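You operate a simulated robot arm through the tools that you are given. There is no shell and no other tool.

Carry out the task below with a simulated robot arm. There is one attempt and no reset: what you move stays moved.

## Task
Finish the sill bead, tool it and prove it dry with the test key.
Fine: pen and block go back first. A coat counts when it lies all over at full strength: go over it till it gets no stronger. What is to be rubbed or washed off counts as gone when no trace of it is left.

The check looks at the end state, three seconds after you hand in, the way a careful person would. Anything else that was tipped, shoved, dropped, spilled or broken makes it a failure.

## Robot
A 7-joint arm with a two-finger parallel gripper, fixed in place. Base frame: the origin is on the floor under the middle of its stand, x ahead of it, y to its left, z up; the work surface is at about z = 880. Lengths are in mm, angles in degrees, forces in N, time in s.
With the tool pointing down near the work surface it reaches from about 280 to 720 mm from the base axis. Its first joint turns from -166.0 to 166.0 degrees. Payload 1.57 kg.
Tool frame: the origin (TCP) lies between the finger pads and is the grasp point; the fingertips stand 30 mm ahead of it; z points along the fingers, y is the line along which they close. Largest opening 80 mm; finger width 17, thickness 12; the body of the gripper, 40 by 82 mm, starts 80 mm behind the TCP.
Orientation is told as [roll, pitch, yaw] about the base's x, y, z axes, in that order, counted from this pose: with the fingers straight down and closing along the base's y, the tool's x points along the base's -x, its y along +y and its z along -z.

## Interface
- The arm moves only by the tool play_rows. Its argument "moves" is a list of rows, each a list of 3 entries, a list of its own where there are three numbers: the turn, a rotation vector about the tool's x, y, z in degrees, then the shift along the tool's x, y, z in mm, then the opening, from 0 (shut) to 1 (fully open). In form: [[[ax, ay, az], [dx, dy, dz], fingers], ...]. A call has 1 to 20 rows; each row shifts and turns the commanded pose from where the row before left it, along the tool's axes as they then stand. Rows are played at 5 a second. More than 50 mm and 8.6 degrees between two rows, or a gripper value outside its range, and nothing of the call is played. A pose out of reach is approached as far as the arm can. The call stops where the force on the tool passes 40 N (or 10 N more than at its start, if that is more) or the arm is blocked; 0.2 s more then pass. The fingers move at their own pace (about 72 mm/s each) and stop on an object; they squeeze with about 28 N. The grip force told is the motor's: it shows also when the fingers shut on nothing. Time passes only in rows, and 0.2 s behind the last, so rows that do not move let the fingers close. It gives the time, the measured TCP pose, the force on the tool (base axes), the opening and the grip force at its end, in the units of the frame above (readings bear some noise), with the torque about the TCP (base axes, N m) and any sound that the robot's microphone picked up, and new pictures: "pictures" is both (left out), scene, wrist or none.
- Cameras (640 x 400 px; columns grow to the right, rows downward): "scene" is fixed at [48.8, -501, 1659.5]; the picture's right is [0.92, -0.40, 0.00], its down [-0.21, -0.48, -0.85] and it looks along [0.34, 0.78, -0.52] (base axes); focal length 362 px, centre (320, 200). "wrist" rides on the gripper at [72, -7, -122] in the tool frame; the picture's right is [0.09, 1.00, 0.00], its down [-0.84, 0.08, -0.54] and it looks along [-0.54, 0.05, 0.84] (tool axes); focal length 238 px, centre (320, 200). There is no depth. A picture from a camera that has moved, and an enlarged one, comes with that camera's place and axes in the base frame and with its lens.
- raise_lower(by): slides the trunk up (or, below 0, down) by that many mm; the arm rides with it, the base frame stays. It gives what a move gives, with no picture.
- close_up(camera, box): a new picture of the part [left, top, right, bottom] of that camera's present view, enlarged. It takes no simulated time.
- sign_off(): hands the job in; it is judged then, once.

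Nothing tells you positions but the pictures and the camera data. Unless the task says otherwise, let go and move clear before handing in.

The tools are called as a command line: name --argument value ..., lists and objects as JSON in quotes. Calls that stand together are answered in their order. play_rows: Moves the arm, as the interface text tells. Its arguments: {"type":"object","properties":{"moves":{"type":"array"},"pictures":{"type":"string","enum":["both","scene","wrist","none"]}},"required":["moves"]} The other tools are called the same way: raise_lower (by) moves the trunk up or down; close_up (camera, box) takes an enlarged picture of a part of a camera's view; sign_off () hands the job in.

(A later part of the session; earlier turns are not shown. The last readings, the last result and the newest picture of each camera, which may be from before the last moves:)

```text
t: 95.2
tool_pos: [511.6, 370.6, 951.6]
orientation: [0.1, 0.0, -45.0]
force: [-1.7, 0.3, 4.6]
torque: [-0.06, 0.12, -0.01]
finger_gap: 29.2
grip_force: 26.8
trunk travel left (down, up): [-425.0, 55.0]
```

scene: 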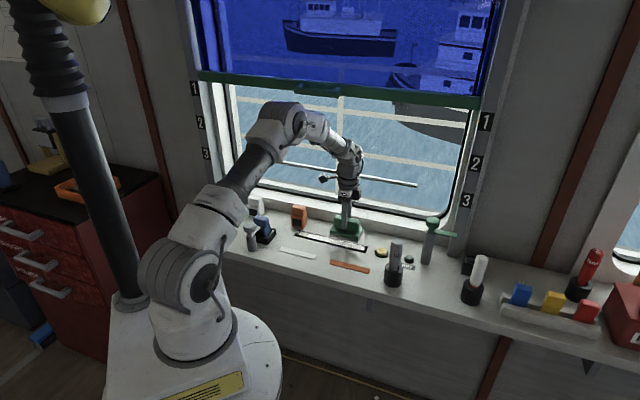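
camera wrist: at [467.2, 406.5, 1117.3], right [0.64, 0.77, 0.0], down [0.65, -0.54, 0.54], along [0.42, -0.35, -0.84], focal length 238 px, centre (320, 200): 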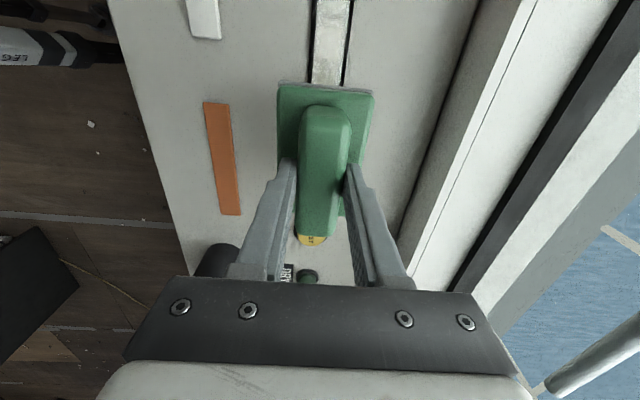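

Contact is at about 6 N. I'll rub back and forth along the bead over the ridges.

play_rows --moves '[[[0, 0, 0], [10, 0, 0], 0], [[0, 0, 0], [10, 0, 0], 0], [[0, 0, 0], [10, 0, 0], 0], [[0, 0, 0], [-10, 0, 0], 0], [[0, 0, 0], [-10, 0, 0], 0], [[0, 0, 0], [-10, 0, 0], 0], [[0, 0, 0], [-10, 0, 0], 0], [[0, 0, 0], [-10, 0, 0], 0], [[0, 0, 0], [-10, 0, 0], 0], [[0, 0, 0], [10, 0, 0], 0], [[0, 0, 0], [10, 0, 0], 0], [[0, 0, 0], [10, 0, 0], 0]]'

close_up --camera "scene" --box '[290, 200, 390, 270]'

```text
t: 97.8
tool_pos: [514.3, 369.2, 950.9]
orientation: [0.2, -0.1, -45.2]
force: [6.9, -6.5, 12.3]
torque: [-0.18, -0.13, 0.01]
finger_gap: 29.3
grip_force: 27.7
trunk travel left (down, up): [-425.0, 55.0]
camera wrist: at [459.1, 414.5, 1074.1], right [0.64, 0.77, 0.0], down [0.64, -0.54, 0.54], along [0.42, -0.35, -0.84], focal length 238 px, centre (320, 200)
```

scene: 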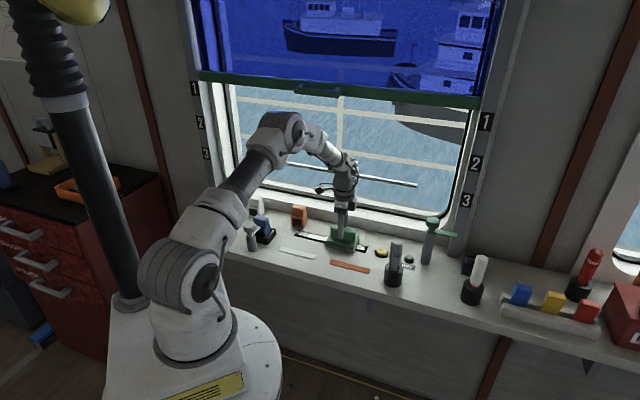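
wrist: 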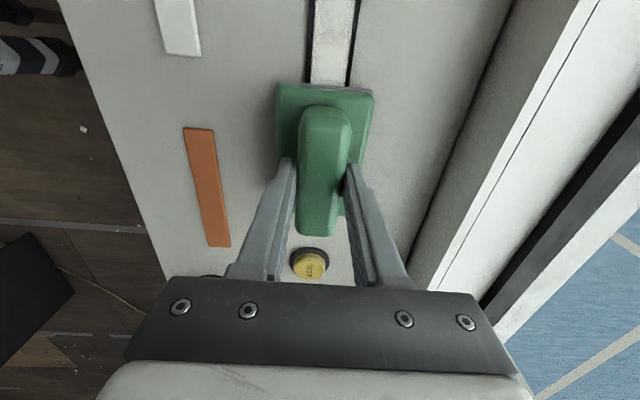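

```text
5.71 times, centred on (340, 235) of scene
camera zoom: at [48.8, -501.0, 1659.5], right [0.92, -0.4, 0.0], down [-0.21, -0.48, -0.85], along [0.34, 0.78, -0.52], focal length 2070 px, centre (206, 0)
```

zoom: 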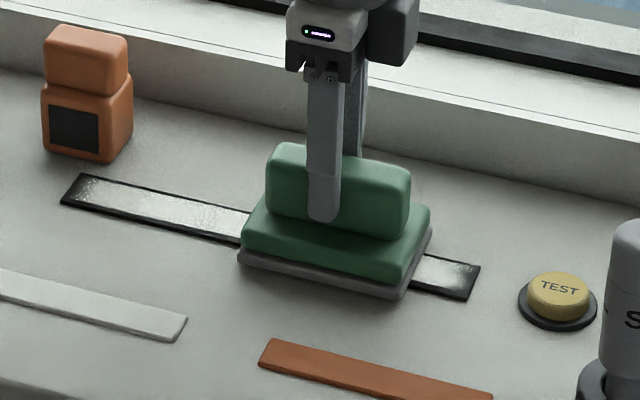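

The coat near the block looks a bit more speckled. I'll lift and inspect before rubbing more.

play_rows --moves '[[[0, 0, 0], [0, 0, -20], 0], [[0, 0, 0], [0, 0, -30], 0], [[0, 0, 0], [0, 0, 0], 0]]' --pictures "none"

close_up --camera "scene" --box '[290, 215, 380, 265]'

close_up --camera "scene" --box '[325, 225, 375, 265]'

close_up --camera "scene" --box '[285, 215, 335, 255]'

```text
t: 98.6
tool_pos: [511.4, 369.6, 1001.9]
orientation: [-0.1, 0.1, -45.0]
force: [1.3, -0.8, -0.9]
torque: [-0.02, -0.01, -0.02]
finger_gap: 29.6
grip_force: 28.0
trunk travel left (down, up): [-425.0, 55.0]
```

```text
7.11 times, centred on (335, 240) of scene
camera zoom: at [48.8, -501.0, 1659.5], right [0.92, -0.4, 0.0], down [-0.21, -0.48, -0.85], along [0.34, 0.78, -0.52], focal length 2577 px, centre (213, -84)
```

zoom: 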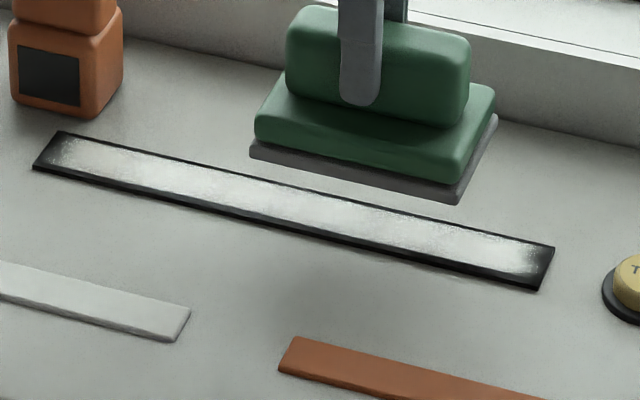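

```text
10.00 times, centred on (350, 245) of scene
camera zoom: at [48.8, -501.0, 1659.5], right [0.92, -0.4, 0.0], down [-0.21, -0.48, -0.85], along [0.34, 0.78, -0.52], focal length 3623 px, centre (20, -250)
```

zoom: 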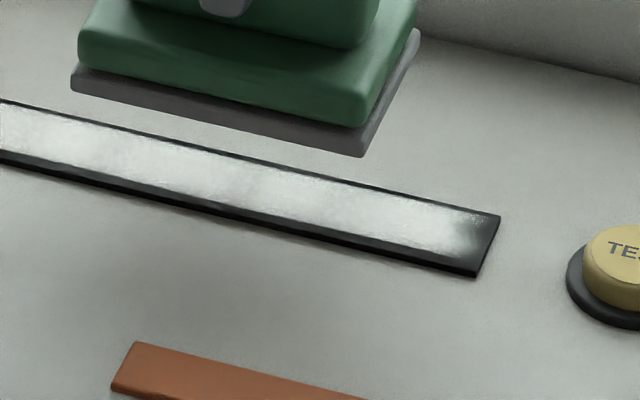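

```text
10.00 times, centred on (310, 235) of scene
camera zoom: at [48.8, -501.0, 1659.5], right [0.92, -0.4, 0.0], down [-0.21, -0.48, -0.85], along [0.34, 0.78, -0.52], focal length 3623 px, centre (420, -150)
```

zoom: 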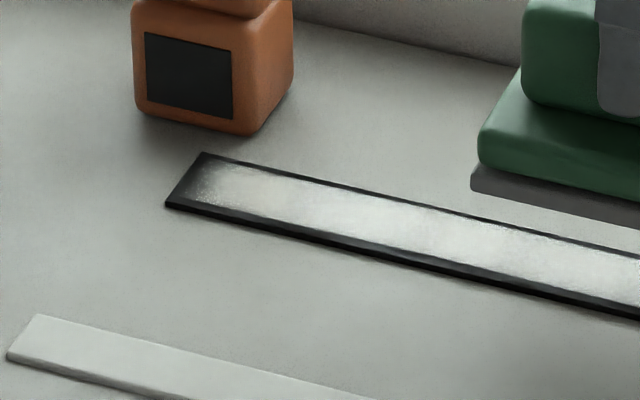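

The ridges are gone and the bead looks smooth. I'll move the block aside to inspect with the wrist camera.

play_rows --moves '[[[0, 0, 0], [-45, 0, -10], 0], [[0, 0, 0], [-45, 0, -10], 0], [[0, 0, 0], [-20, 0, 0], 0], [[0, 0, 0], [0, 0, 0], 0]]' --pictures "wrist"

close_up --camera "wrist" --box '[260, 0, 420, 100]'

close_up --camera "scene" --box '[310, 220, 370, 260]'

```text
t: 99.6
tool_pos: [590.7, 292.9, 1021.7]
orientation: [0.0, 0.0, -45.0]
force: [-0.5, 0.1, -1.3]
torque: [-0.01, 0.01, 0.02]
finger_gap: 29.4
grip_force: 28.0
trunk travel left (down, up): [-425.0, 55.0]
camera wrist: at [536.3, 337.9, 1144.0], right [0.64, 0.77, 0.0], down [0.65, -0.54, 0.54], along [0.42, -0.35, -0.84], focal length 238 px, centre (320, 200)
```

wrist: 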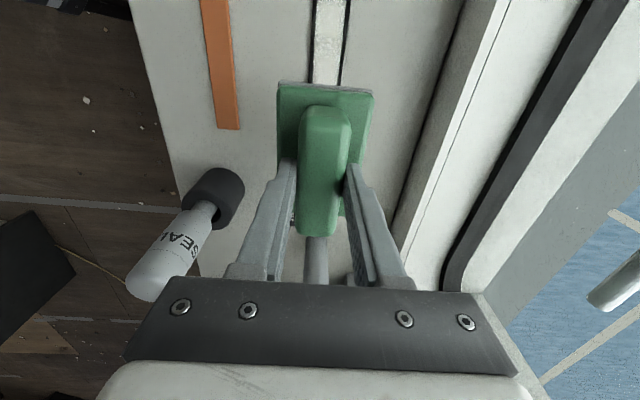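

```text
4.00 times, centred on (340, 50) of wrist
camera zoom: at [536.3, 337.9, 1144.0], right [0.64, 0.77, 0.0], down [0.65, -0.54, 0.54], along [0.42, -0.35, -0.84], focal length 953 px, centre (240, 800)
```

zoom: 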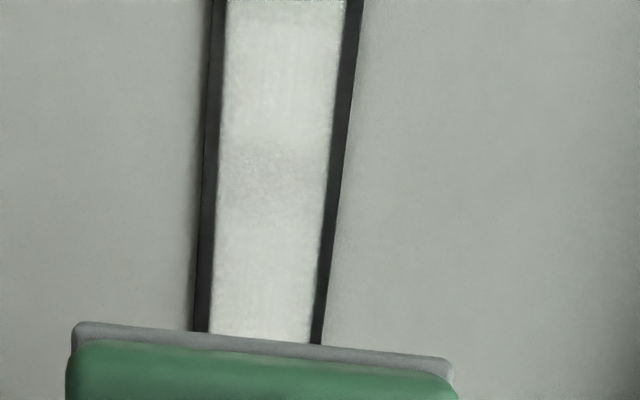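

```text
10.00 times, centred on (340, 240) of scene
camera zoom: at [48.8, -501.0, 1659.5], right [0.92, -0.4, 0.0], down [-0.21, -0.48, -0.85], along [0.34, 0.78, -0.52], focal length 3623 px, centre (120, -200)
```

zoom: 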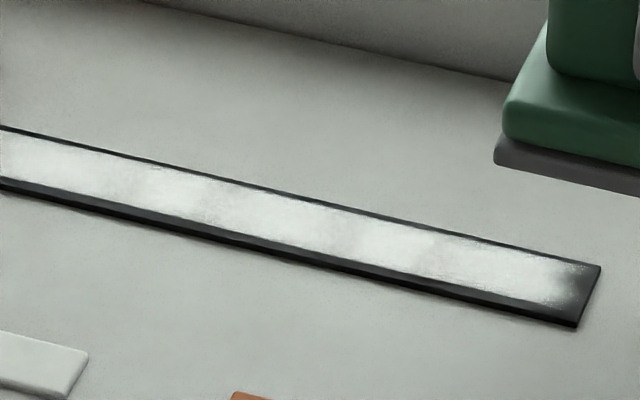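

The ridges are gone, but I see slightly greyer bands that may be thinner coat. I'll look more closely along the strip.

close_up --camera "scene" --box '[292, 226, 332, 251]'

close_up --camera "scene" --box '[330, 232, 370, 257]'

close_up --camera "wrist" --box '[300, 0, 364, 40]'

close_up --camera "wrist" --box '[300, 40, 364, 84]'

```text
16.00 times, centred on (312, 238) of scene
camera zoom: at [48.8, -501.0, 1659.5], right [0.92, -0.4, 0.0], down [-0.21, -0.48, -0.85], along [0.34, 0.78, -0.52], focal length 5797 px, centre (448, -416)
```

zoom: 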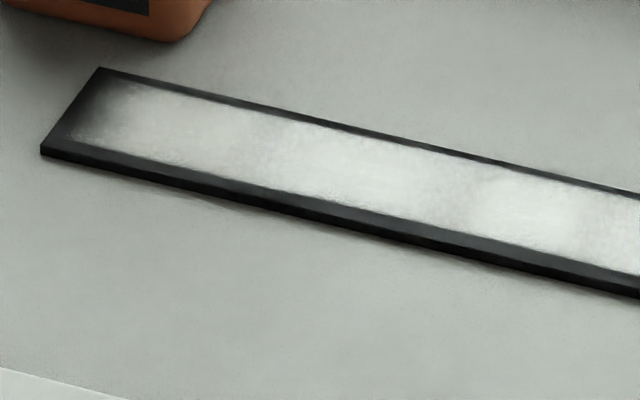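

```text
16.00 times, centred on (350, 244) of scene
camera zoom: at [48.8, -501.0, 1659.5], right [0.92, -0.4, 0.0], down [-0.21, -0.48, -0.85], along [0.34, 0.78, -0.52], focal length 5797 px, centre (-160, -512)
```

zoom: 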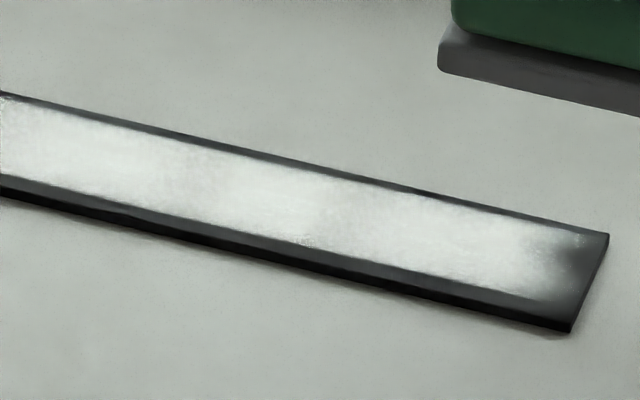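

```text
10.00 times, centred on (332, 20) of wrist
camera zoom: at [536.3, 337.9, 1144.0], right [0.64, 0.77, 0.0], down [0.65, -0.54, 0.54], along [0.42, -0.35, -0.84], focal length 2384 px, centre (200, 2000)
```

zoom: 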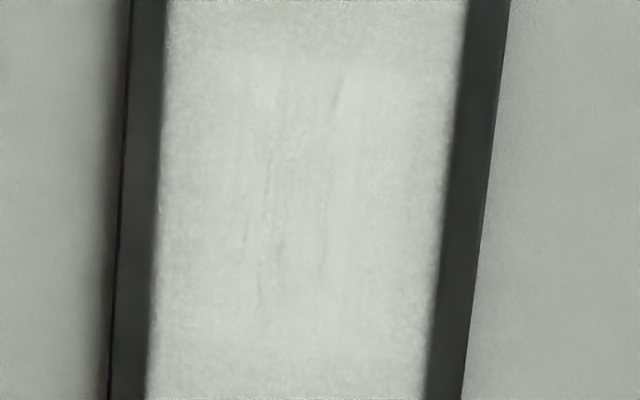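

```text
9.09 times, centred on (332, 62) of wrist
camera zoom: at [536.3, 337.9, 1144.0], right [0.64, 0.77, 0.0], down [0.65, -0.54, 0.54], along [0.42, -0.35, -0.84], focal length 2167 px, centre (211, 1454)
```

zoom: 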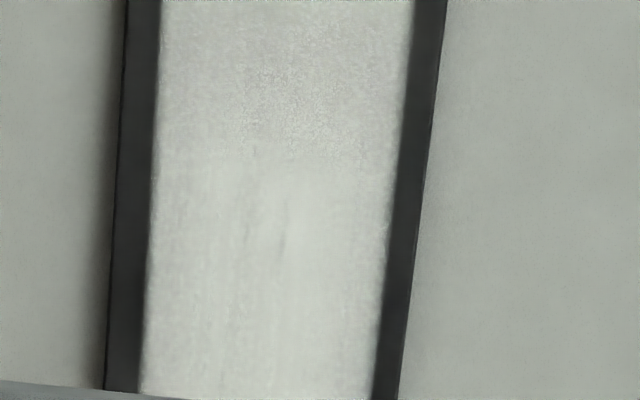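

Faint streaks remain visible at high zoom, so I'll rub the middle again with a wider sweep to leave no trace, then compare.

play_rows --moves '[[[0, 0, 0], [35, 0, 15], 0], [[0, 0, 0], [35, 0, 20], 0], [[0, 0, 0], [10, 4, 20], 0], [[0, 0, 0], [0, 0, 12], 0], [[0, 0, 0], [0, 0, 3], 0], [[0, 0, 0], [0, 0, 0], 0]]' --pictures "none"

```text
t: 101.0
tool_pos: [536.8, 353.4, 951.3]
orientation: [0.0, 0.0, -44.9]
force: [1.2, 0.8, -2.4]
torque: [0.03, 0.03, 0.01]
finger_gap: 29.2
grip_force: 28.0
trunk travel left (down, up): [-425.0, 55.0]
```

play_rows --moves '[[[0, 0, 0], [0, -4, 0], 0], [[0, 0, 0], [0, 0, 1.5], 0], [[0, 0, 0], [0, 0, 0.8], 0], [[0, 0, 0], [0, 0, 0], 0]]' --pictures "none"

```text
t: 102.0
tool_pos: [534.2, 349.8, 951.4]
orientation: [0.2, 0.0, -45.0]
force: [-3.0, -0.7, 14.3]
torque: [-0.13, 0.21, 0.01]
finger_gap: 29.3
grip_force: 27.7
trunk travel left (down, up): [-425.0, 55.0]
```

play_rows --moves '[[[0, 0, 0], [10, 0, -0.5], 0], [[0, 0, 0], [10, 0, 0], 0], [[0, 0, 0], [10, 0, 0], 0], [[0, 0, 0], [10, 0, 0], 0], [[0, 0, 0], [10, 0, 0], 0], [[0, 0, 0], [10, 0, 0], 0], [[0, 0, 0], [10, 0, 0], 0], [[0, 0, 0], [10, 0, 0], 0], [[0, 0, 0], [10, 0, 0], 0], [[0, 0, 0], [0, 0, 0], 0]]' --pictures "none"

play_rows --moves '[[[0, 0, 0], [-10, 0, 0], 0], [[0, 0, 0], [-10, 0, 0], 0], [[0, 0, 0], [-10, 0, 0], 0], [[0, 0, 0], [-10, 0, 0], 0], [[0, 0, 0], [-10, 0, 0], 0], [[0, 0, 0], [-10, 0, 0], 0], [[0, 0, 0], [-10, 0, 0], 0], [[0, 0, 0], [-10, 0, 0], 0], [[0, 0, 0], [-10, 0, 0], 0], [[0, 0, 0], [-10, 0, 0], 0], [[0, 0, 0], [-8, 0, 0], 0], [[0, 0, 0], [0, 0, 0], 0]]' --pictures "none"

```text
t: 104.2
tool_pos: [470.5, 412.0, 949.2]
orientation: [0.1, 0.0, -45.0]
force: [9.4, -9.6, 20.5]
torque: [-0.31, -0.25, 0.03]
finger_gap: 29.5
grip_force: 28.4
trunk travel left (down, up): [-425.0, 55.0]
```

```text
t: 106.8
tool_pos: [546.6, 336.3, 949.5]
orientation: [0.0, -0.1, -45.0]
force: [-5.5, 4.5, 8.3]
torque: [0.02, 0.1, 0.04]
finger_gap: 29.6
grip_force: 27.5
trunk travel left (down, up): [-425.0, 55.0]
```

play_rows --moves '[[[0, 0, 0], [0, 0, -25], 0], [[0, 0, 0], [0, 0, -25], 0], [[0, 0, 0], [-35, 0, -20], 0], [[0, 0, 0], [-25, 0, 0], 0], [[0, 0, 0], [0, 0, 0], 0]]' --pictures "none"

close_up --camera "wrist" --box '[300, 0, 364, 40]'

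close_up --camera "wrist" --box '[300, 40, 364, 84]'

close_up --camera "scene" --box '[292, 226, 332, 251]'

close_up --camera "scene" --box '[330, 232, 370, 257]'

```text
t: 108.0
tool_pos: [589.3, 294.4, 1018.3]
orientation: [0.0, 0.0, -45.0]
force: [-0.1, 0.6, -0.5]
torque: [-0.03, 0.01, -0.01]
finger_gap: 29.4
grip_force: 27.8
trunk travel left (down, up): [-425.0, 55.0]
```

```text
10.00 times, centred on (332, 20) of wrist
camera zoom: at [534.0, 339.4, 1141.9], right [0.64, 0.77, 0.0], down [0.65, -0.54, 0.54], along [0.42, -0.35, -0.84], focal length 2384 px, centre (200, 2000)
```

zoom: 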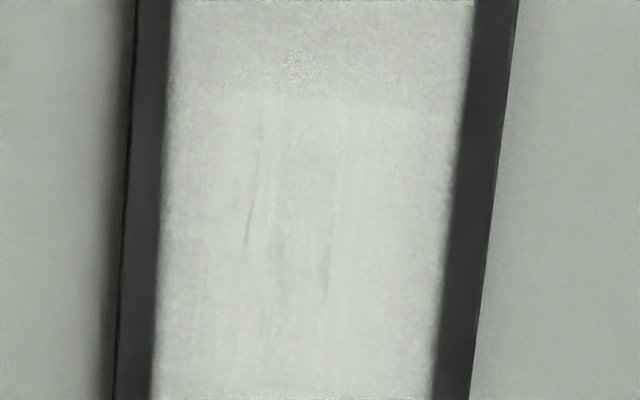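

```text
9.09 times, centred on (332, 62) of wrist
camera zoom: at [534.0, 339.4, 1141.9], right [0.64, 0.77, 0.0], down [0.65, -0.54, 0.54], along [0.42, -0.35, -0.84], focal length 2167 px, centre (211, 1454)
```

zoom: 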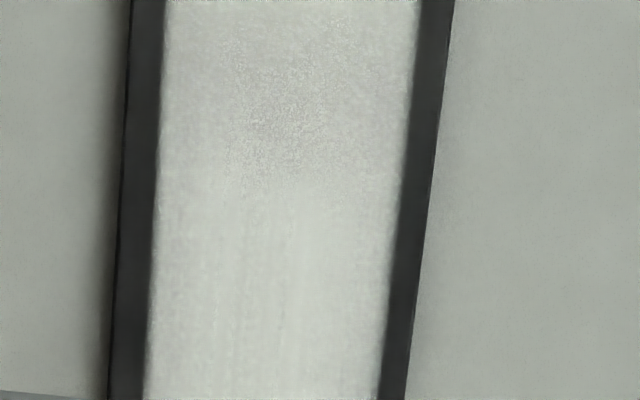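

```text
16.00 times, centred on (312, 238) of scene
camera zoom: at [48.8, -501.0, 1659.5], right [0.92, -0.4, 0.0], down [-0.21, -0.48, -0.85], along [0.34, 0.78, -0.52], focal length 5797 px, centre (448, -416)
```

zoom: 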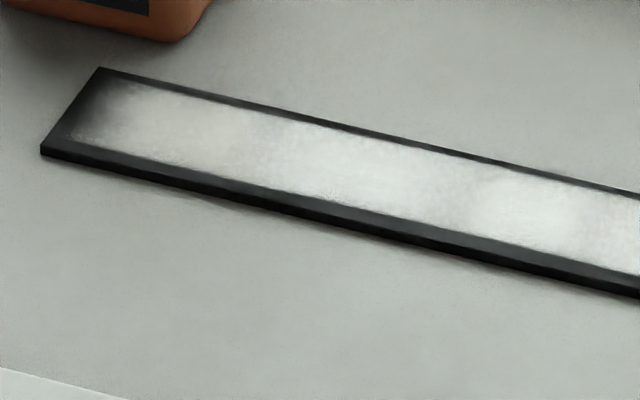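

```text
16.00 times, centred on (350, 244) of scene
camera zoom: at [48.8, -501.0, 1659.5], right [0.92, -0.4, 0.0], down [-0.21, -0.48, -0.85], along [0.34, 0.78, -0.52], focal length 5797 px, centre (-160, -512)
```

zoom: 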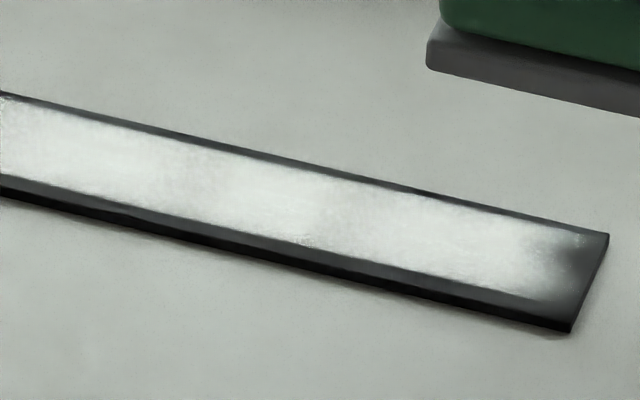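

More rubbing changes nothing, so the ridges are fully gone and the coat is unharmed. For completeness I'll also run the block gently over the left part, keeping clear of the orange battery.

play_rows --moves '[[[0, 0, 0], [42, -3.5, 0], 0], [[0, 0, 0], [42, -3.5, 0], 0], [[0, 0, 0], [42, -3.5, 10], 0], [[0, 0, 0], [42, -3.5, 15], 0], [[0, 0, 0], [0, 0, 20], 0], [[0, 0, 0], [0, 0, 18], 0], [[0, 0, 0], [0, 0, 4], 0], [[0, 0, 0], [0, 0, 0], 0]]'

close_up --camera "scene" --box '[270, 180, 370, 260]'

```text
t: 109.8
tool_pos: [461.2, 402.6, 951.7]
orientation: [0.0, -0.1, -44.9]
force: [0.3, 0.5, -1.2]
torque: [-0.02, -0.01, 0.0]
finger_gap: 29.2
grip_force: 28.1
trunk travel left (down, up): [-425.0, 55.0]
camera wrist: at [406.2, 448.2, 1075.6], right [0.64, 0.77, 0.0], down [0.65, -0.54, 0.54], along [0.42, -0.35, -0.84], focal length 238 px, centre (320, 200)
```

scene: 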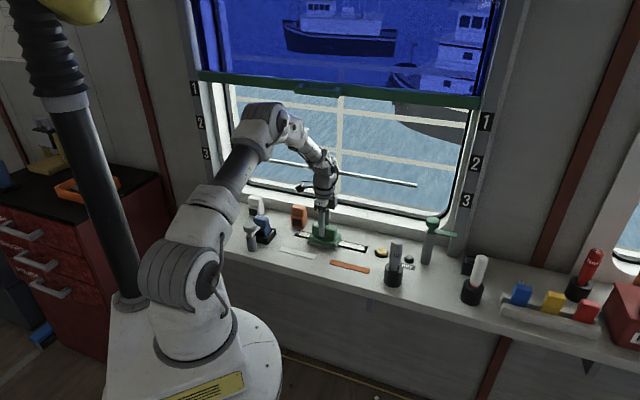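
wrist: 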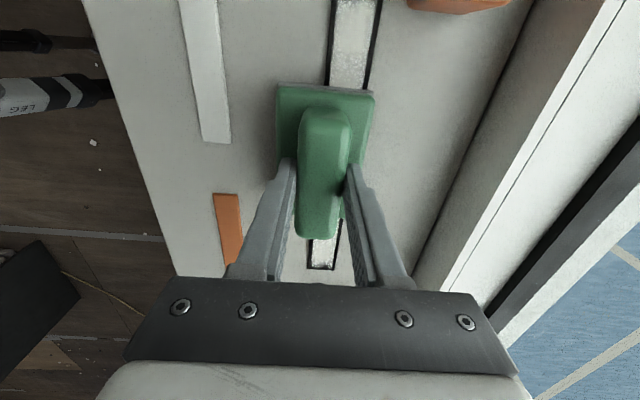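

```text
5.00 times, centred on (320, 220) of scene
camera zoom: at [48.8, -501.0, 1659.5], right [0.92, -0.4, 0.0], down [-0.21, -0.48, -0.85], along [0.34, 0.78, -0.52], focal length 1812 px, centre (320, 100)
```

zoom: 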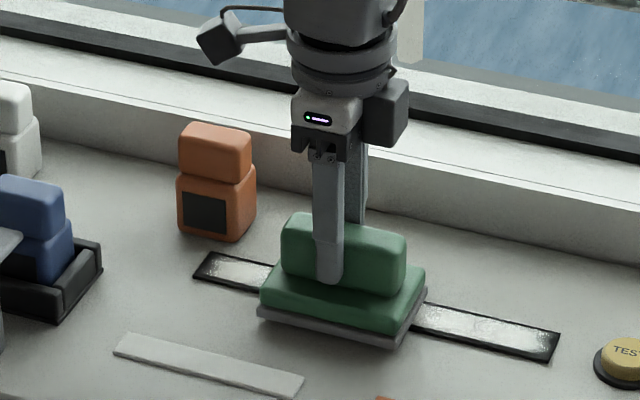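

play_rows --moves '[[[0, 0, 0], [0, 0, 1.5], 0], [[0, 0, 0], [0, 0, 1.0], 0], [[0, 0, 0], [10, 0, 0], 0], [[0, 0, 0], [10, 0, 0], 0], [[0, 0, 0], [10, 0, 0], 0], [[0, 0, 0], [10, 0, 0], 0], [[0, 0, 0], [10, 0, 0], 0], [[0, 0, 0], [7, 0, 0], 0], [[0, 0, 0], [0, 0, 0], 0]]'

close_up --camera "scene" --box '[260, 180, 360, 260]'

```text
t: 111.8
tool_pos: [420.3, 441.0, 948.7]
orientation: [-0.1, 0.0, -45.0]
force: [-0.1, -0.6, -0.9]
torque: [0.01, 0.01, 0.04]
finger_gap: 29.3
grip_force: 28.0
trunk travel left (down, up): [-425.0, 55.0]
camera wrist: at [366.2, 487.4, 1072.1], right [0.64, 0.77, 0.0], down [0.65, -0.54, 0.54], along [0.42, -0.35, -0.84], focal length 238 px, centre (320, 200)
```

scene: 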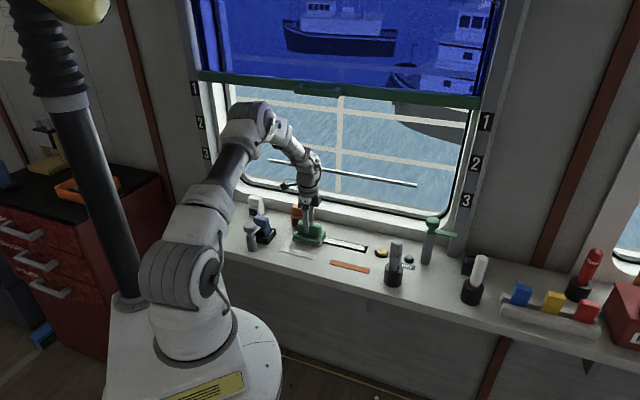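
wrist: 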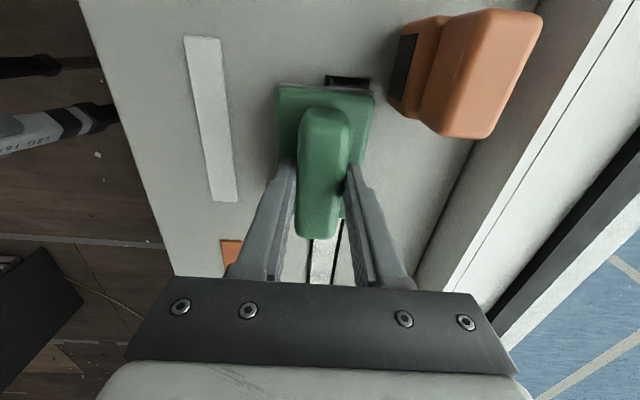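

```text
5.00 times, centred on (310, 220) of scene
camera zoom: at [48.8, -501.0, 1659.5], right [0.92, -0.4, 0.0], down [-0.21, -0.48, -0.85], along [0.34, 0.78, -0.52], focal length 1812 px, centre (370, 100)
```

zoom: 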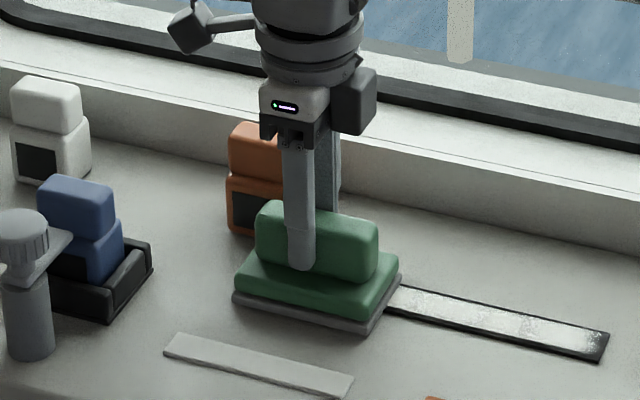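

Contact is light here, so I'll press 1.5 mm more and stroke back to the right, a few millimetres further from the battery.

play_rows --moves '[[[0, 0, 0], [0, -2, 1.0], 0], [[0, 0, 0], [0, 0, 0.7], 0], [[0, 0, 0], [-10, 0, 0], 0], [[0, 0, 0], [-10, 0, 0], 0], [[0, 0, 0], [-10, 0, 0], 0], [[0, 0, 0], [-10, 0, 0], 0]]' --pictures "none"

play_rows --moves '[[[0, 0, 0], [10, 0, 0], 0], [[0, 0, 0], [10, 0, 0], 0], [[0, 0, 0], [10, 0, 0], 0], [[0, 0, 0], [10, 0, 0], 0], [[0, 0, 0], [-10, 0, 0], 0], [[0, 0, 0], [-10, 0, 0], 0], [[0, 0, 0], [-10, 0, 0], 0], [[0, 0, 0], [-10, 0, 0], 0], [[0, 0, 0], [-10, 0, 0], 0], [[0, 0, 0], [-10, 0, 0], 0]]' --pictures "none"

```text
t: 113.2
tool_pos: [446.2, 413.3, 948.2]
orientation: [0.1, 0.1, -45.1]
force: [-5.3, 6.1, 12.0]
torque: [0.15, -0.02, 0.04]
finger_gap: 29.4
grip_force: 28.0
trunk travel left (down, up): [-425.0, 55.0]
```

```text
t: 115.4
tool_pos: [460.0, 398.6, 947.6]
orientation: [0.0, -0.1, -45.2]
force: [-6.2, 4.4, 11.4]
torque: [0.65, 0.51, -0.05]
finger_gap: 29.5
grip_force: 28.0
trunk travel left (down, up): [-425.0, 55.0]
```

play_rows --moves '[[[0, 0, 0], [0, 0, -25], 0], [[0, 0, 0], [0, 0, -25], 0], [[0, 0, 0], [-40, 10, 0], 0], [[0, 0, 0], [-40, 0, 0], 0], [[0, 0, 0], [0, 0, 0], 0]]'

close_up --camera "scene" --box '[285, 215, 385, 265]'

close_up --camera "scene" --box '[292, 226, 332, 251]'

close_up --camera "wrist" --box '[270, 0, 430, 100]'

```text
t: 116.6
tool_pos: [525.1, 348.8, 996.7]
orientation: [0.0, 0.1, -45.0]
force: [0.4, -0.1, -1.5]
torque: [0.02, 0.01, 0.02]
finger_gap: 29.4
grip_force: 28.3
trunk travel left (down, up): [-425.0, 55.0]
camera wrist: at [470.5, 394.7, 1121.3], right [0.64, 0.77, 0.0], down [0.65, -0.54, 0.54], along [0.42, -0.35, -0.84], focal length 238 px, centre (320, 200)
```

scene: 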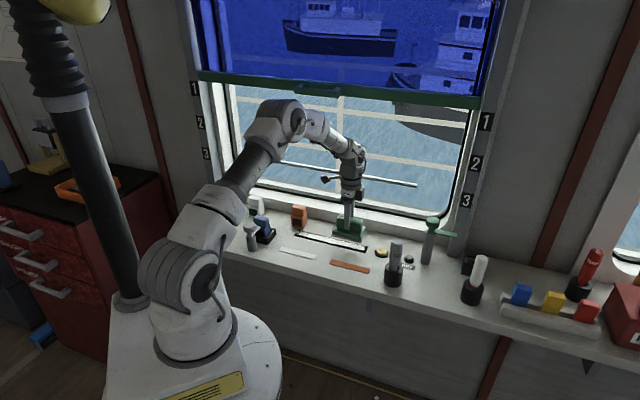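
wrist: 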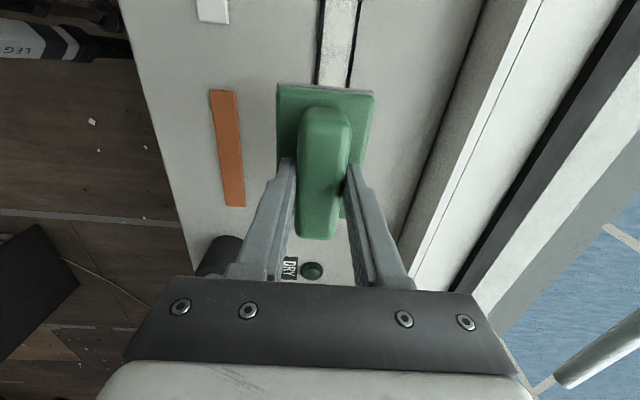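

```text
6.40 times, centred on (335, 240) of scene
camera zoom: at [48.8, -501.0, 1659.5], right [0.92, -0.4, 0.0], down [-0.21, -0.48, -0.85], along [0.34, 0.78, -0.52], focal length 2319 px, centre (224, -56)
```

zoom: 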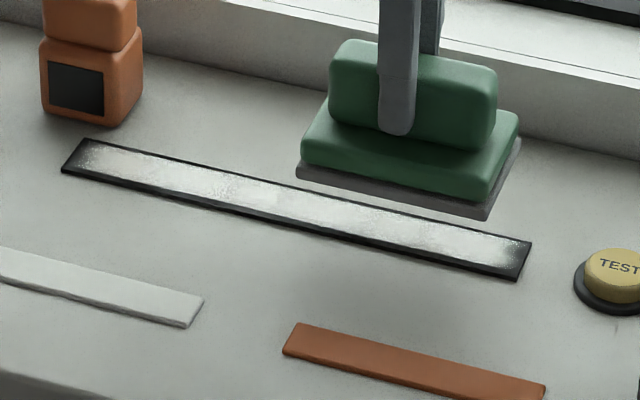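

```text
16.00 times, centred on (312, 238) of scene
camera zoom: at [48.8, -501.0, 1659.5], right [0.92, -0.4, 0.0], down [-0.21, -0.48, -0.85], along [0.34, 0.78, -0.52], focal length 5797 px, centre (448, -416)
```

zoom: 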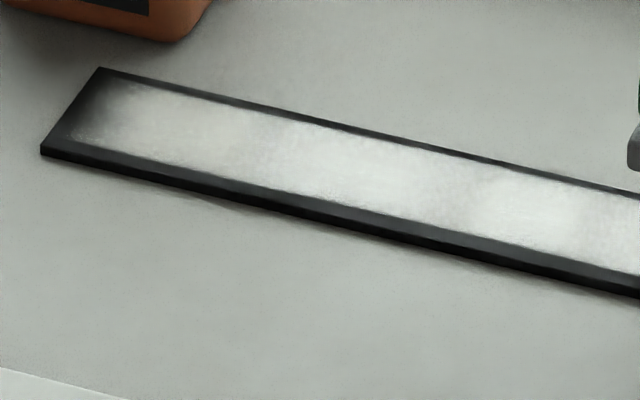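

```text
4.00 times, centred on (350, 50) of wrist
camera zoom: at [470.5, 394.7, 1121.3], right [0.64, 0.77, 0.0], down [0.65, -0.54, 0.54], along [0.42, -0.35, -0.84], focal length 953 px, centre (200, 800)
```

zoom: 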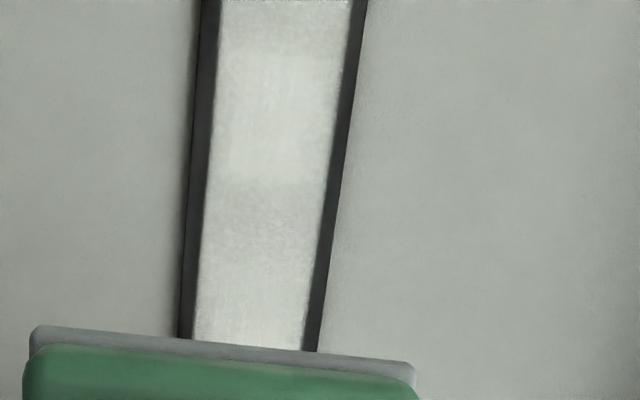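

The left part is unchanged, smooth and intact. The bead is coated and tooled. I'll now carry the block back to its home spot, going high over the pen and tap.

play_rows --moves '[[[0, 0, 0], [-30, -7, -36], 0], [[0, 0, 0], [-30, -7, -36], 0], [[0, 0, 0], [-30, -7, -36], 0], [[0, 0, 0], [-30, -7, -32], 0], [[0, 0, 0], [-42, -12, 0], 0], [[0, 0, 0], [-42, -12, 0], 0], [[0, 0, 0], [-42, -12, 0], 0], [[0, 0, 0], [-42, -12, 0], 0], [[0, 0, 4], [0, 0, 0], 0], [[0, 0, 0], [0, 0, 0], 0], [[0, 0, 0], [0, 0, 0], 0]]'

```text
t: 119.0
tool_pos: [675.2, 91.1, 1138.8]
orientation: [0.0, 0.0, -49.0]
force: [-0.6, -0.5, -0.9]
torque: [-0.03, -0.01, -0.02]
finger_gap: 29.1
grip_force: 28.2
trunk travel left (down, up): [-425.0, 55.0]
camera wrist: at [623.8, 140.9, 1262.1], right [0.69, 0.72, 0.0], down [0.61, -0.58, 0.54], along [0.39, -0.37, -0.84], focal length 238 px, centre (320, 200)
```

scene: 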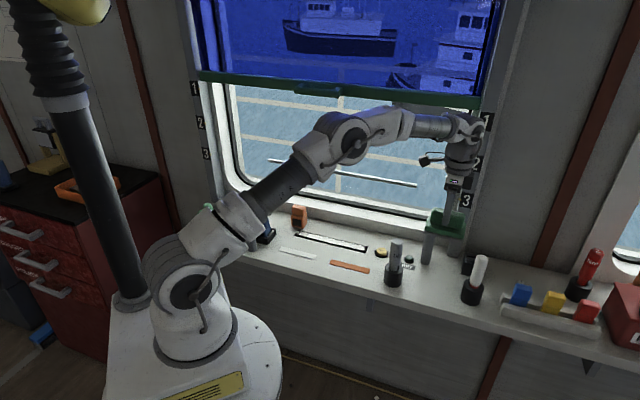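
wrist: 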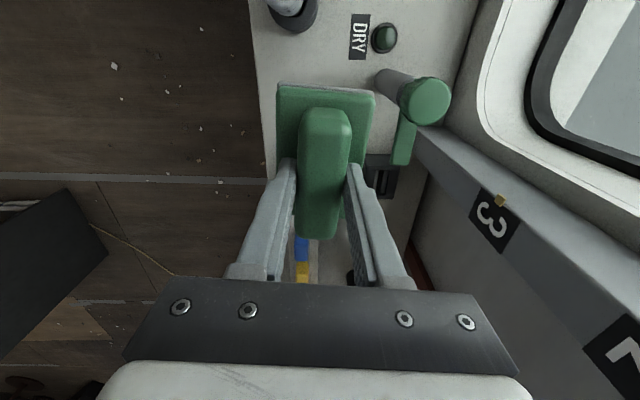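

The block is right above its spot, matching the pose when I lifted it. I'll lower and fine-check before touchdown.

play_rows --moves '[[[0, 0, 0], [0, 0, 40], 0], [[0, 0, 0], [0, 0, 40], 0], [[0, 0, 0], [0, 0, 40], 0], [[0, 0, 0], [0, 0, 40], 0], [[0, 0, 0], [0, 0, 15], 0], [[0, 0, 0], [0, 0, 0], 0], [[0, 0, 0], [0, 0, 0], 0]]'

close_up --camera "scene" --box '[400, 220, 480, 300]'

```text
t: 120.6
tool_pos: [674.0, 91.5, 960.5]
orientation: [0.0, 0.0, -49.0]
force: [-0.9, 0.0, -0.8]
torque: [0.0, 0.02, 0.0]
finger_gap: 29.2
grip_force: 27.9
trunk travel left (down, up): [-425.0, 55.0]
camera wrist: at [622.5, 141.5, 1084.4], right [0.69, 0.72, 0.0], down [0.61, -0.58, 0.54], along [0.39, -0.37, -0.84], focal length 238 px, centre (320, 200)
```

scene: 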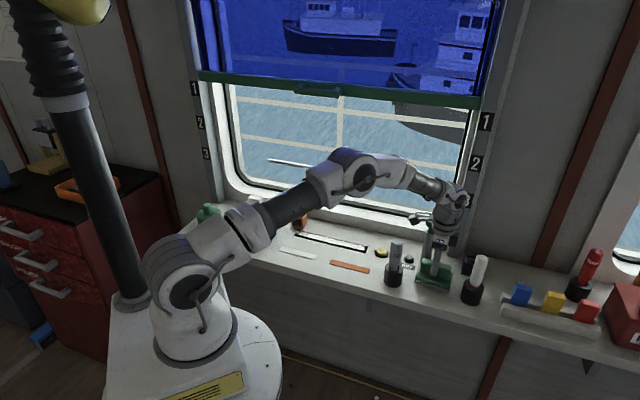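
wrist: 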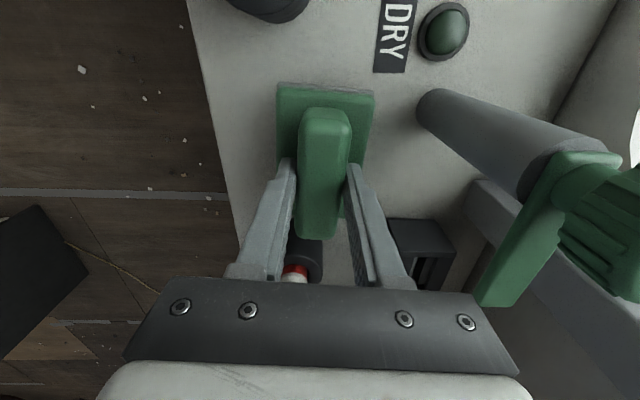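

```text
5.00 times, centred on (440, 260) of scene
camera zoom: at [48.8, -501.0, 1659.5], right [0.92, -0.4, 0.0], down [-0.21, -0.48, -0.85], along [0.34, 0.78, -0.52], focal length 1812 px, centre (-280, -100)
```

zoom: 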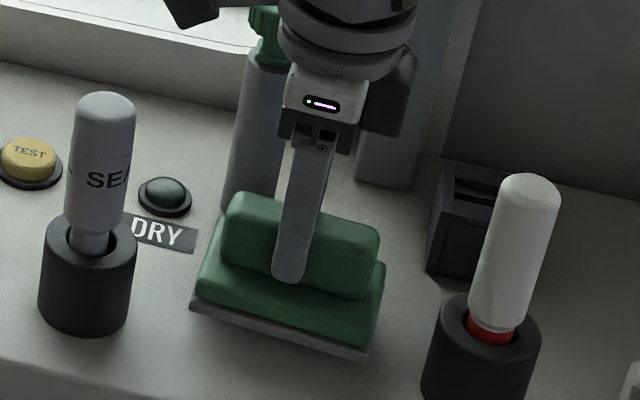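

I'll correct by about 6 mm toward the recorded spot and lower to touch the sill.

play_rows --moves '[[[0, 0, 0], [-6.3, -2.5, 0], 0], [[0, 0, 0], [0, 0, 6], 0], [[0, 0, 0], [0, 0, 4], 0], [[0, 0, 0], [0, 0, 0], 0]]' --pictures "none"

play_rows --moves '[[[0, 0, 0], [0, 0, 2], 0], [[0, 0, 0], [0, 0, 1], 0], [[0, 0, 0], [0, 0, 0], 0]]' --pictures "none"

```text
t: 121.6
tool_pos: [675.8, 84.7, 952.4]
orientation: [0.0, 0.1, -49.0]
force: [0.2, -0.7, -1.3]
torque: [-0.03, 0.05, 0.01]
finger_gap: 29.5
grip_force: 28.2
trunk travel left (down, up): [-425.0, 55.0]
```

```text
t: 122.4
tool_pos: [677.5, 85.0, 949.7]
orientation: [0.0, 0.0, -49.0]
force: [-0.4, -0.9, -1.1]
torque: [0.0, 0.01, -0.02]
finger_gap: 29.3
grip_force: 28.3
trunk travel left (down, up): [-425.0, 55.0]
```

play_rows --moves '[[[0, 0, 0], [0, 0, 2], 0], [[0, 0, 0], [0, 0, 1], 0], [[0, 0, 0], [0, 0, 0], 0]]' --pictures "none"

play_rows --moves '[[[0, 0, 0], [0, 0, 1], 0], [[0, 0, 0], [0, 0, 0.7], 0], [[0, 0, 0], [0, 0, 0], 0]]' --pictures "scene"

close_up --camera "scene" --box '[400, 220, 480, 300]'

```text
t: 123.2
tool_pos: [677.5, 86.0, 945.7]
orientation: [0.0, -0.1, -49.0]
force: [0.1, 0.3, -0.7]
torque: [0.01, 0.02, 0.03]
finger_gap: 29.2
grip_force: 28.3
trunk travel left (down, up): [-425.0, 55.0]
```

```text
t: 124.0
tool_pos: [678.1, 84.7, 945.5]
orientation: [0.1, 0.0, -49.0]
force: [-0.8, 0.8, 4.2]
torque: [0.01, 0.11, 0.01]
finger_gap: 29.4
grip_force: 27.9
trunk travel left (down, up): [-425.0, 55.0]
```

scene: 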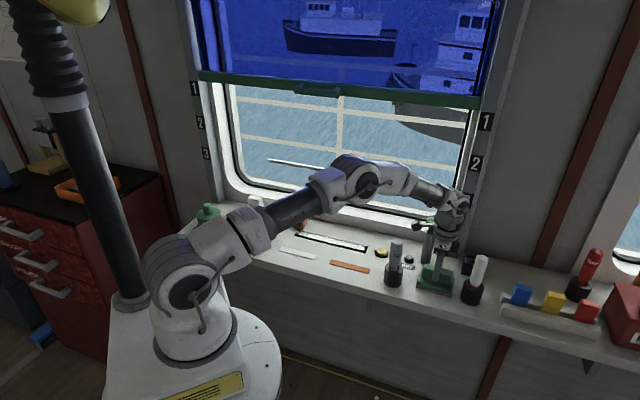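

```text
5.00 times, centred on (440, 260) of scene
camera zoom: at [48.8, -501.0, 1659.5], right [0.92, -0.4, 0.0], down [-0.21, -0.48, -0.85], along [0.34, 0.78, -0.52], focal length 1812 px, centre (-280, -100)
```

zoom: 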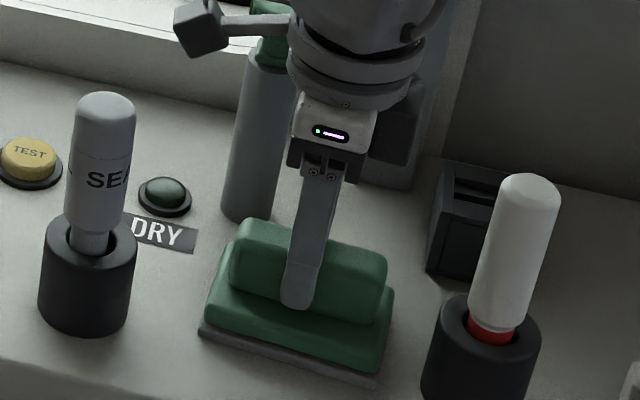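

Touchdown at about 5 N. I'll compare against the original close-up before releasing.

close_up --camera "scene" --box '[412, 258, 460, 300]'

```text
9.52 times, centred on (436, 279) of scene
camera zoom: at [48.8, -501.0, 1659.5], right [0.92, -0.4, 0.0], down [-0.21, -0.48, -0.85], along [0.34, 0.78, -0.52], focal length 3451 px, centre (-785, -552)
```

zoom: 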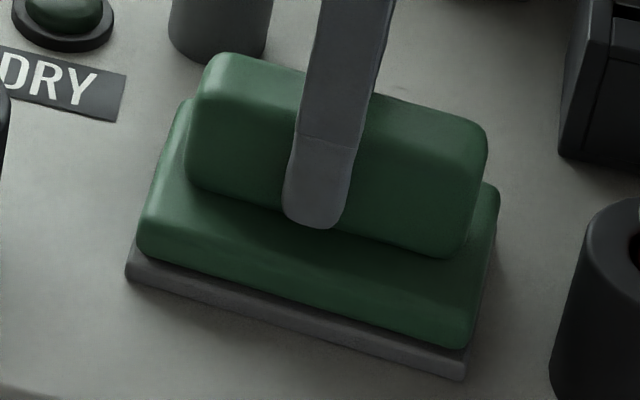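

It is within about 2 mm of the original place. I'll lift a hair, nudge it 2 mm back and set it down.

play_rows --moves '[[[0, 0, 0], [0, 0, -3], 0], [[0, 0, 0], [2, 0, 0], 0], [[0, 0, 0], [0, 0, 0], 0], [[0, 0, 0], [0, 0, 2.5], 0], [[0, 0, 0], [0, 0, 0.5], 0], [[0, 0, 0], [0, 0, 0], 0]]' --pictures "none"

close_up --camera "scene" --box '[412, 258, 460, 300]'

```text
t: 125.4
tool_pos: [675.1, 85.5, 944.3]
orientation: [0.0, 0.1, -49.0]
force: [-0.5, -0.6, 2.1]
torque: [-0.03, 0.02, -0.01]
finger_gap: 29.6
grip_force: 27.9
trunk travel left (down, up): [-425.0, 55.0]
```

```text
9.52 times, centred on (436, 279) of scene
camera zoom: at [48.8, -501.0, 1659.5], right [0.92, -0.4, 0.0], down [-0.21, -0.48, -0.85], along [0.34, 0.78, -0.52], focal length 3451 px, centre (-785, -552)
```

zoom: 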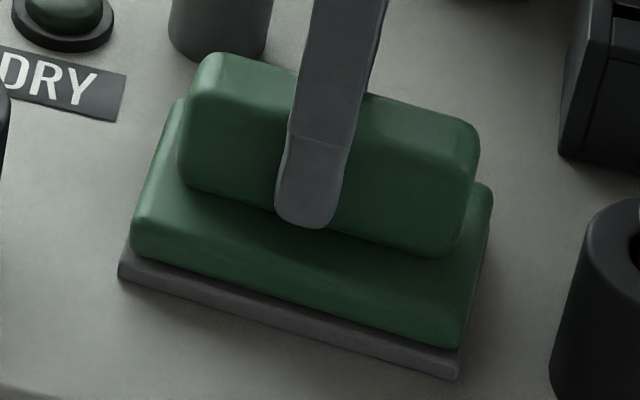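

It now matches the original picture within a millimetre. I'll open and rise straight up.

play_rows --moves '[[[0, 0, 0], [0, 0, 0], 0.6], [[0, 0, 0], [0, 0, 0], 1], [[0, 0, 0], [0, 0, 0], 1], [[0, 0, 0], [0, 0, -15], 1], [[0, 0, 0], [0, 0, -30], 1], [[0, 0, 0], [0, 0, -40], 1], [[0, 0, 0], [0, 0, -40], 1], [[0, 0, 0], [0, 0, -40], 1], [[0, 0, 0], [0, 0, 0], 1]]'

close_up --camera "scene" --box '[412, 258, 460, 300]'

close_up --camera "scene" --box '[340, 200, 500, 300]'

```text
t: 127.4
tool_pos: [674.3, 88.6, 1112.1]
orientation: [-0.1, 0.0, -49.0]
force: [-0.4, -0.6, -0.4]
torque: [0.01, -0.04, -0.01]
finger_gap: 79.9
grip_force: 0.1
trunk travel left (down, up): [-425.0, 55.0]
camera wrist: at [622.9, 137.2, 1234.5], right [0.69, 0.72, 0.0], down [0.61, -0.58, 0.54], along [0.39, -0.38, -0.84], focal length 238 px, centre (320, 200)
```

scene: 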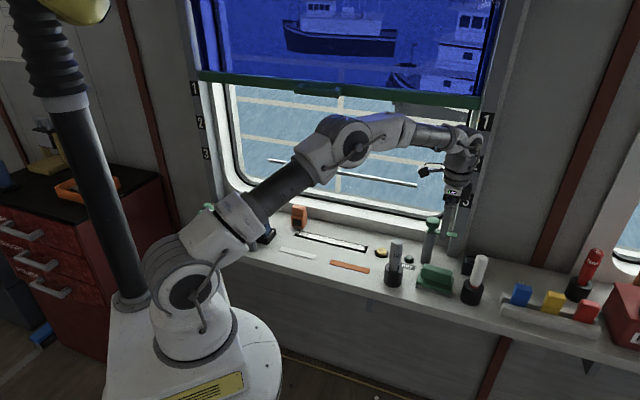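
wrist: 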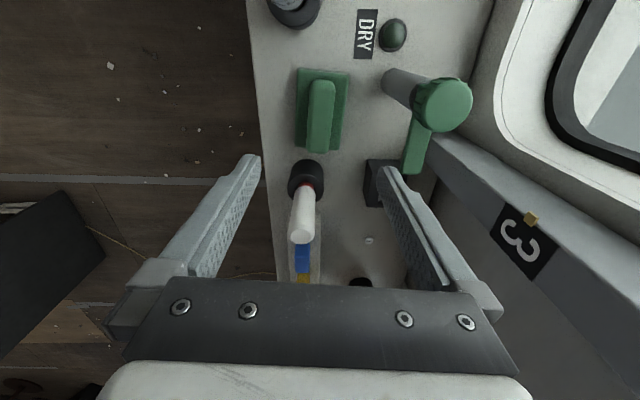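

```text
9.52 times, centred on (436, 279) of scene
camera zoom: at [48.8, -501.0, 1659.5], right [0.92, -0.4, 0.0], down [-0.21, -0.48, -0.85], along [0.34, 0.78, -0.52], focal length 3451 px, centre (-785, -552)
```

zoom: 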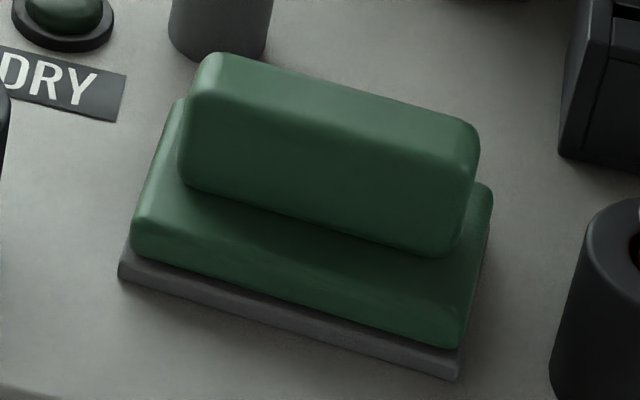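

```text
4.00 times, centred on (420, 250) of scene
camera zoom: at [48.8, -501.0, 1659.5], right [0.92, -0.4, 0.0], down [-0.21, -0.48, -0.85], along [0.34, 0.78, -0.52], focal length 1449 px, centre (-80, 0)
```

zoom: 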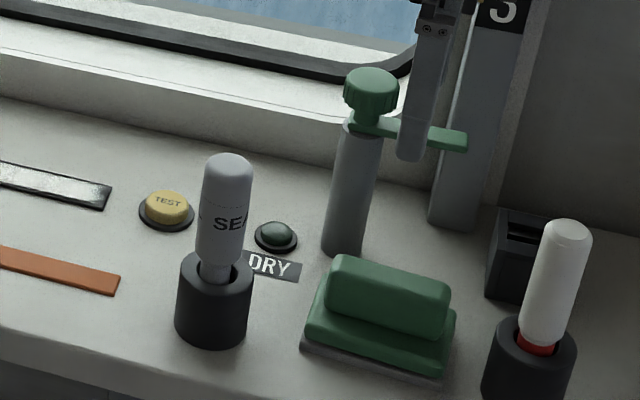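

The block is home and released. Now the blind: I'll compare its bar with the first picture to plan bringing it back down to mark 1.

close_up --camera "scene" --box '[200, 60, 520, 240]'

close_up --camera "scene" --box '[280, 70, 370, 120]'

close_up --camera "scene" --box '[180, 50, 240, 130]'

close_up --camera "scene" --box '[450, 80, 510, 140]'

```text
2.00 times, centred on (360, 150) of scene
camera zoom: at [48.8, -501.0, 1659.5], right [0.92, -0.4, 0.0], down [-0.21, -0.48, -0.85], along [0.34, 0.78, -0.52], focal length 725 px, centre (240, 300)
```

zoom: 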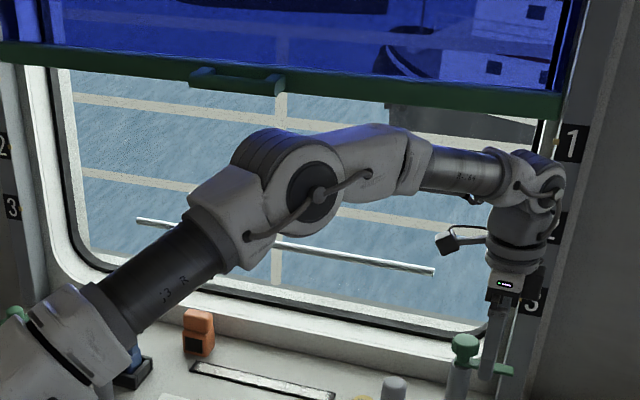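

```text
7.11 times, centred on (325, 95) of scene
camera zoom: at [48.8, -501.0, 1659.5], right [0.92, -0.4, 0.0], down [-0.21, -0.48, -0.85], along [0.34, 0.78, -0.52], focal length 2577 px, centre (284, 947)
```

zoom: 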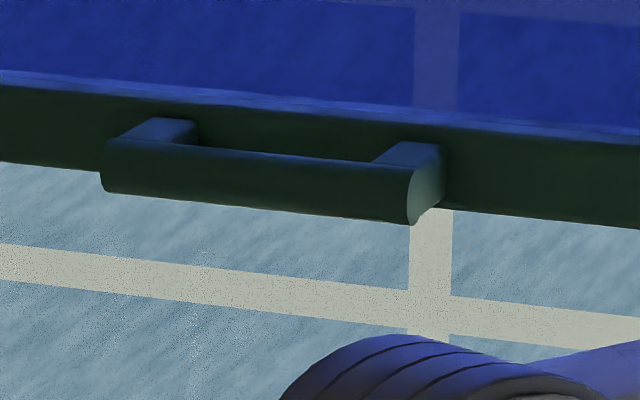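

```text
5.00 times, centred on (210, 90) of scene
camera zoom: at [48.8, -501.0, 1659.5], right [0.92, -0.4, 0.0], down [-0.21, -0.48, -0.85], along [0.34, 0.78, -0.52], focal length 1812 px, centre (870, 750)
```

zoom: 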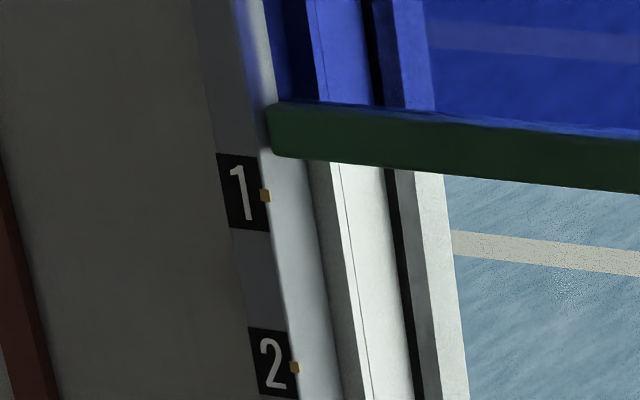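

```text
6.67 times, centred on (480, 110) of scene
camera zoom: at [48.8, -501.0, 1659.5], right [0.92, -0.4, 0.0], down [-0.21, -0.48, -0.85], along [0.34, 0.78, -0.52], focal length 2416 px, centre (-747, 800)
```

zoom: 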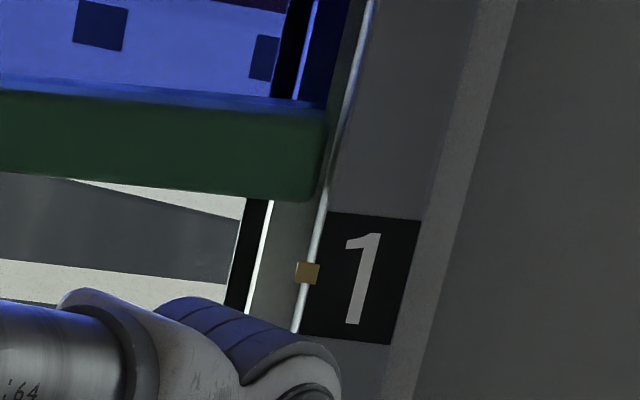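

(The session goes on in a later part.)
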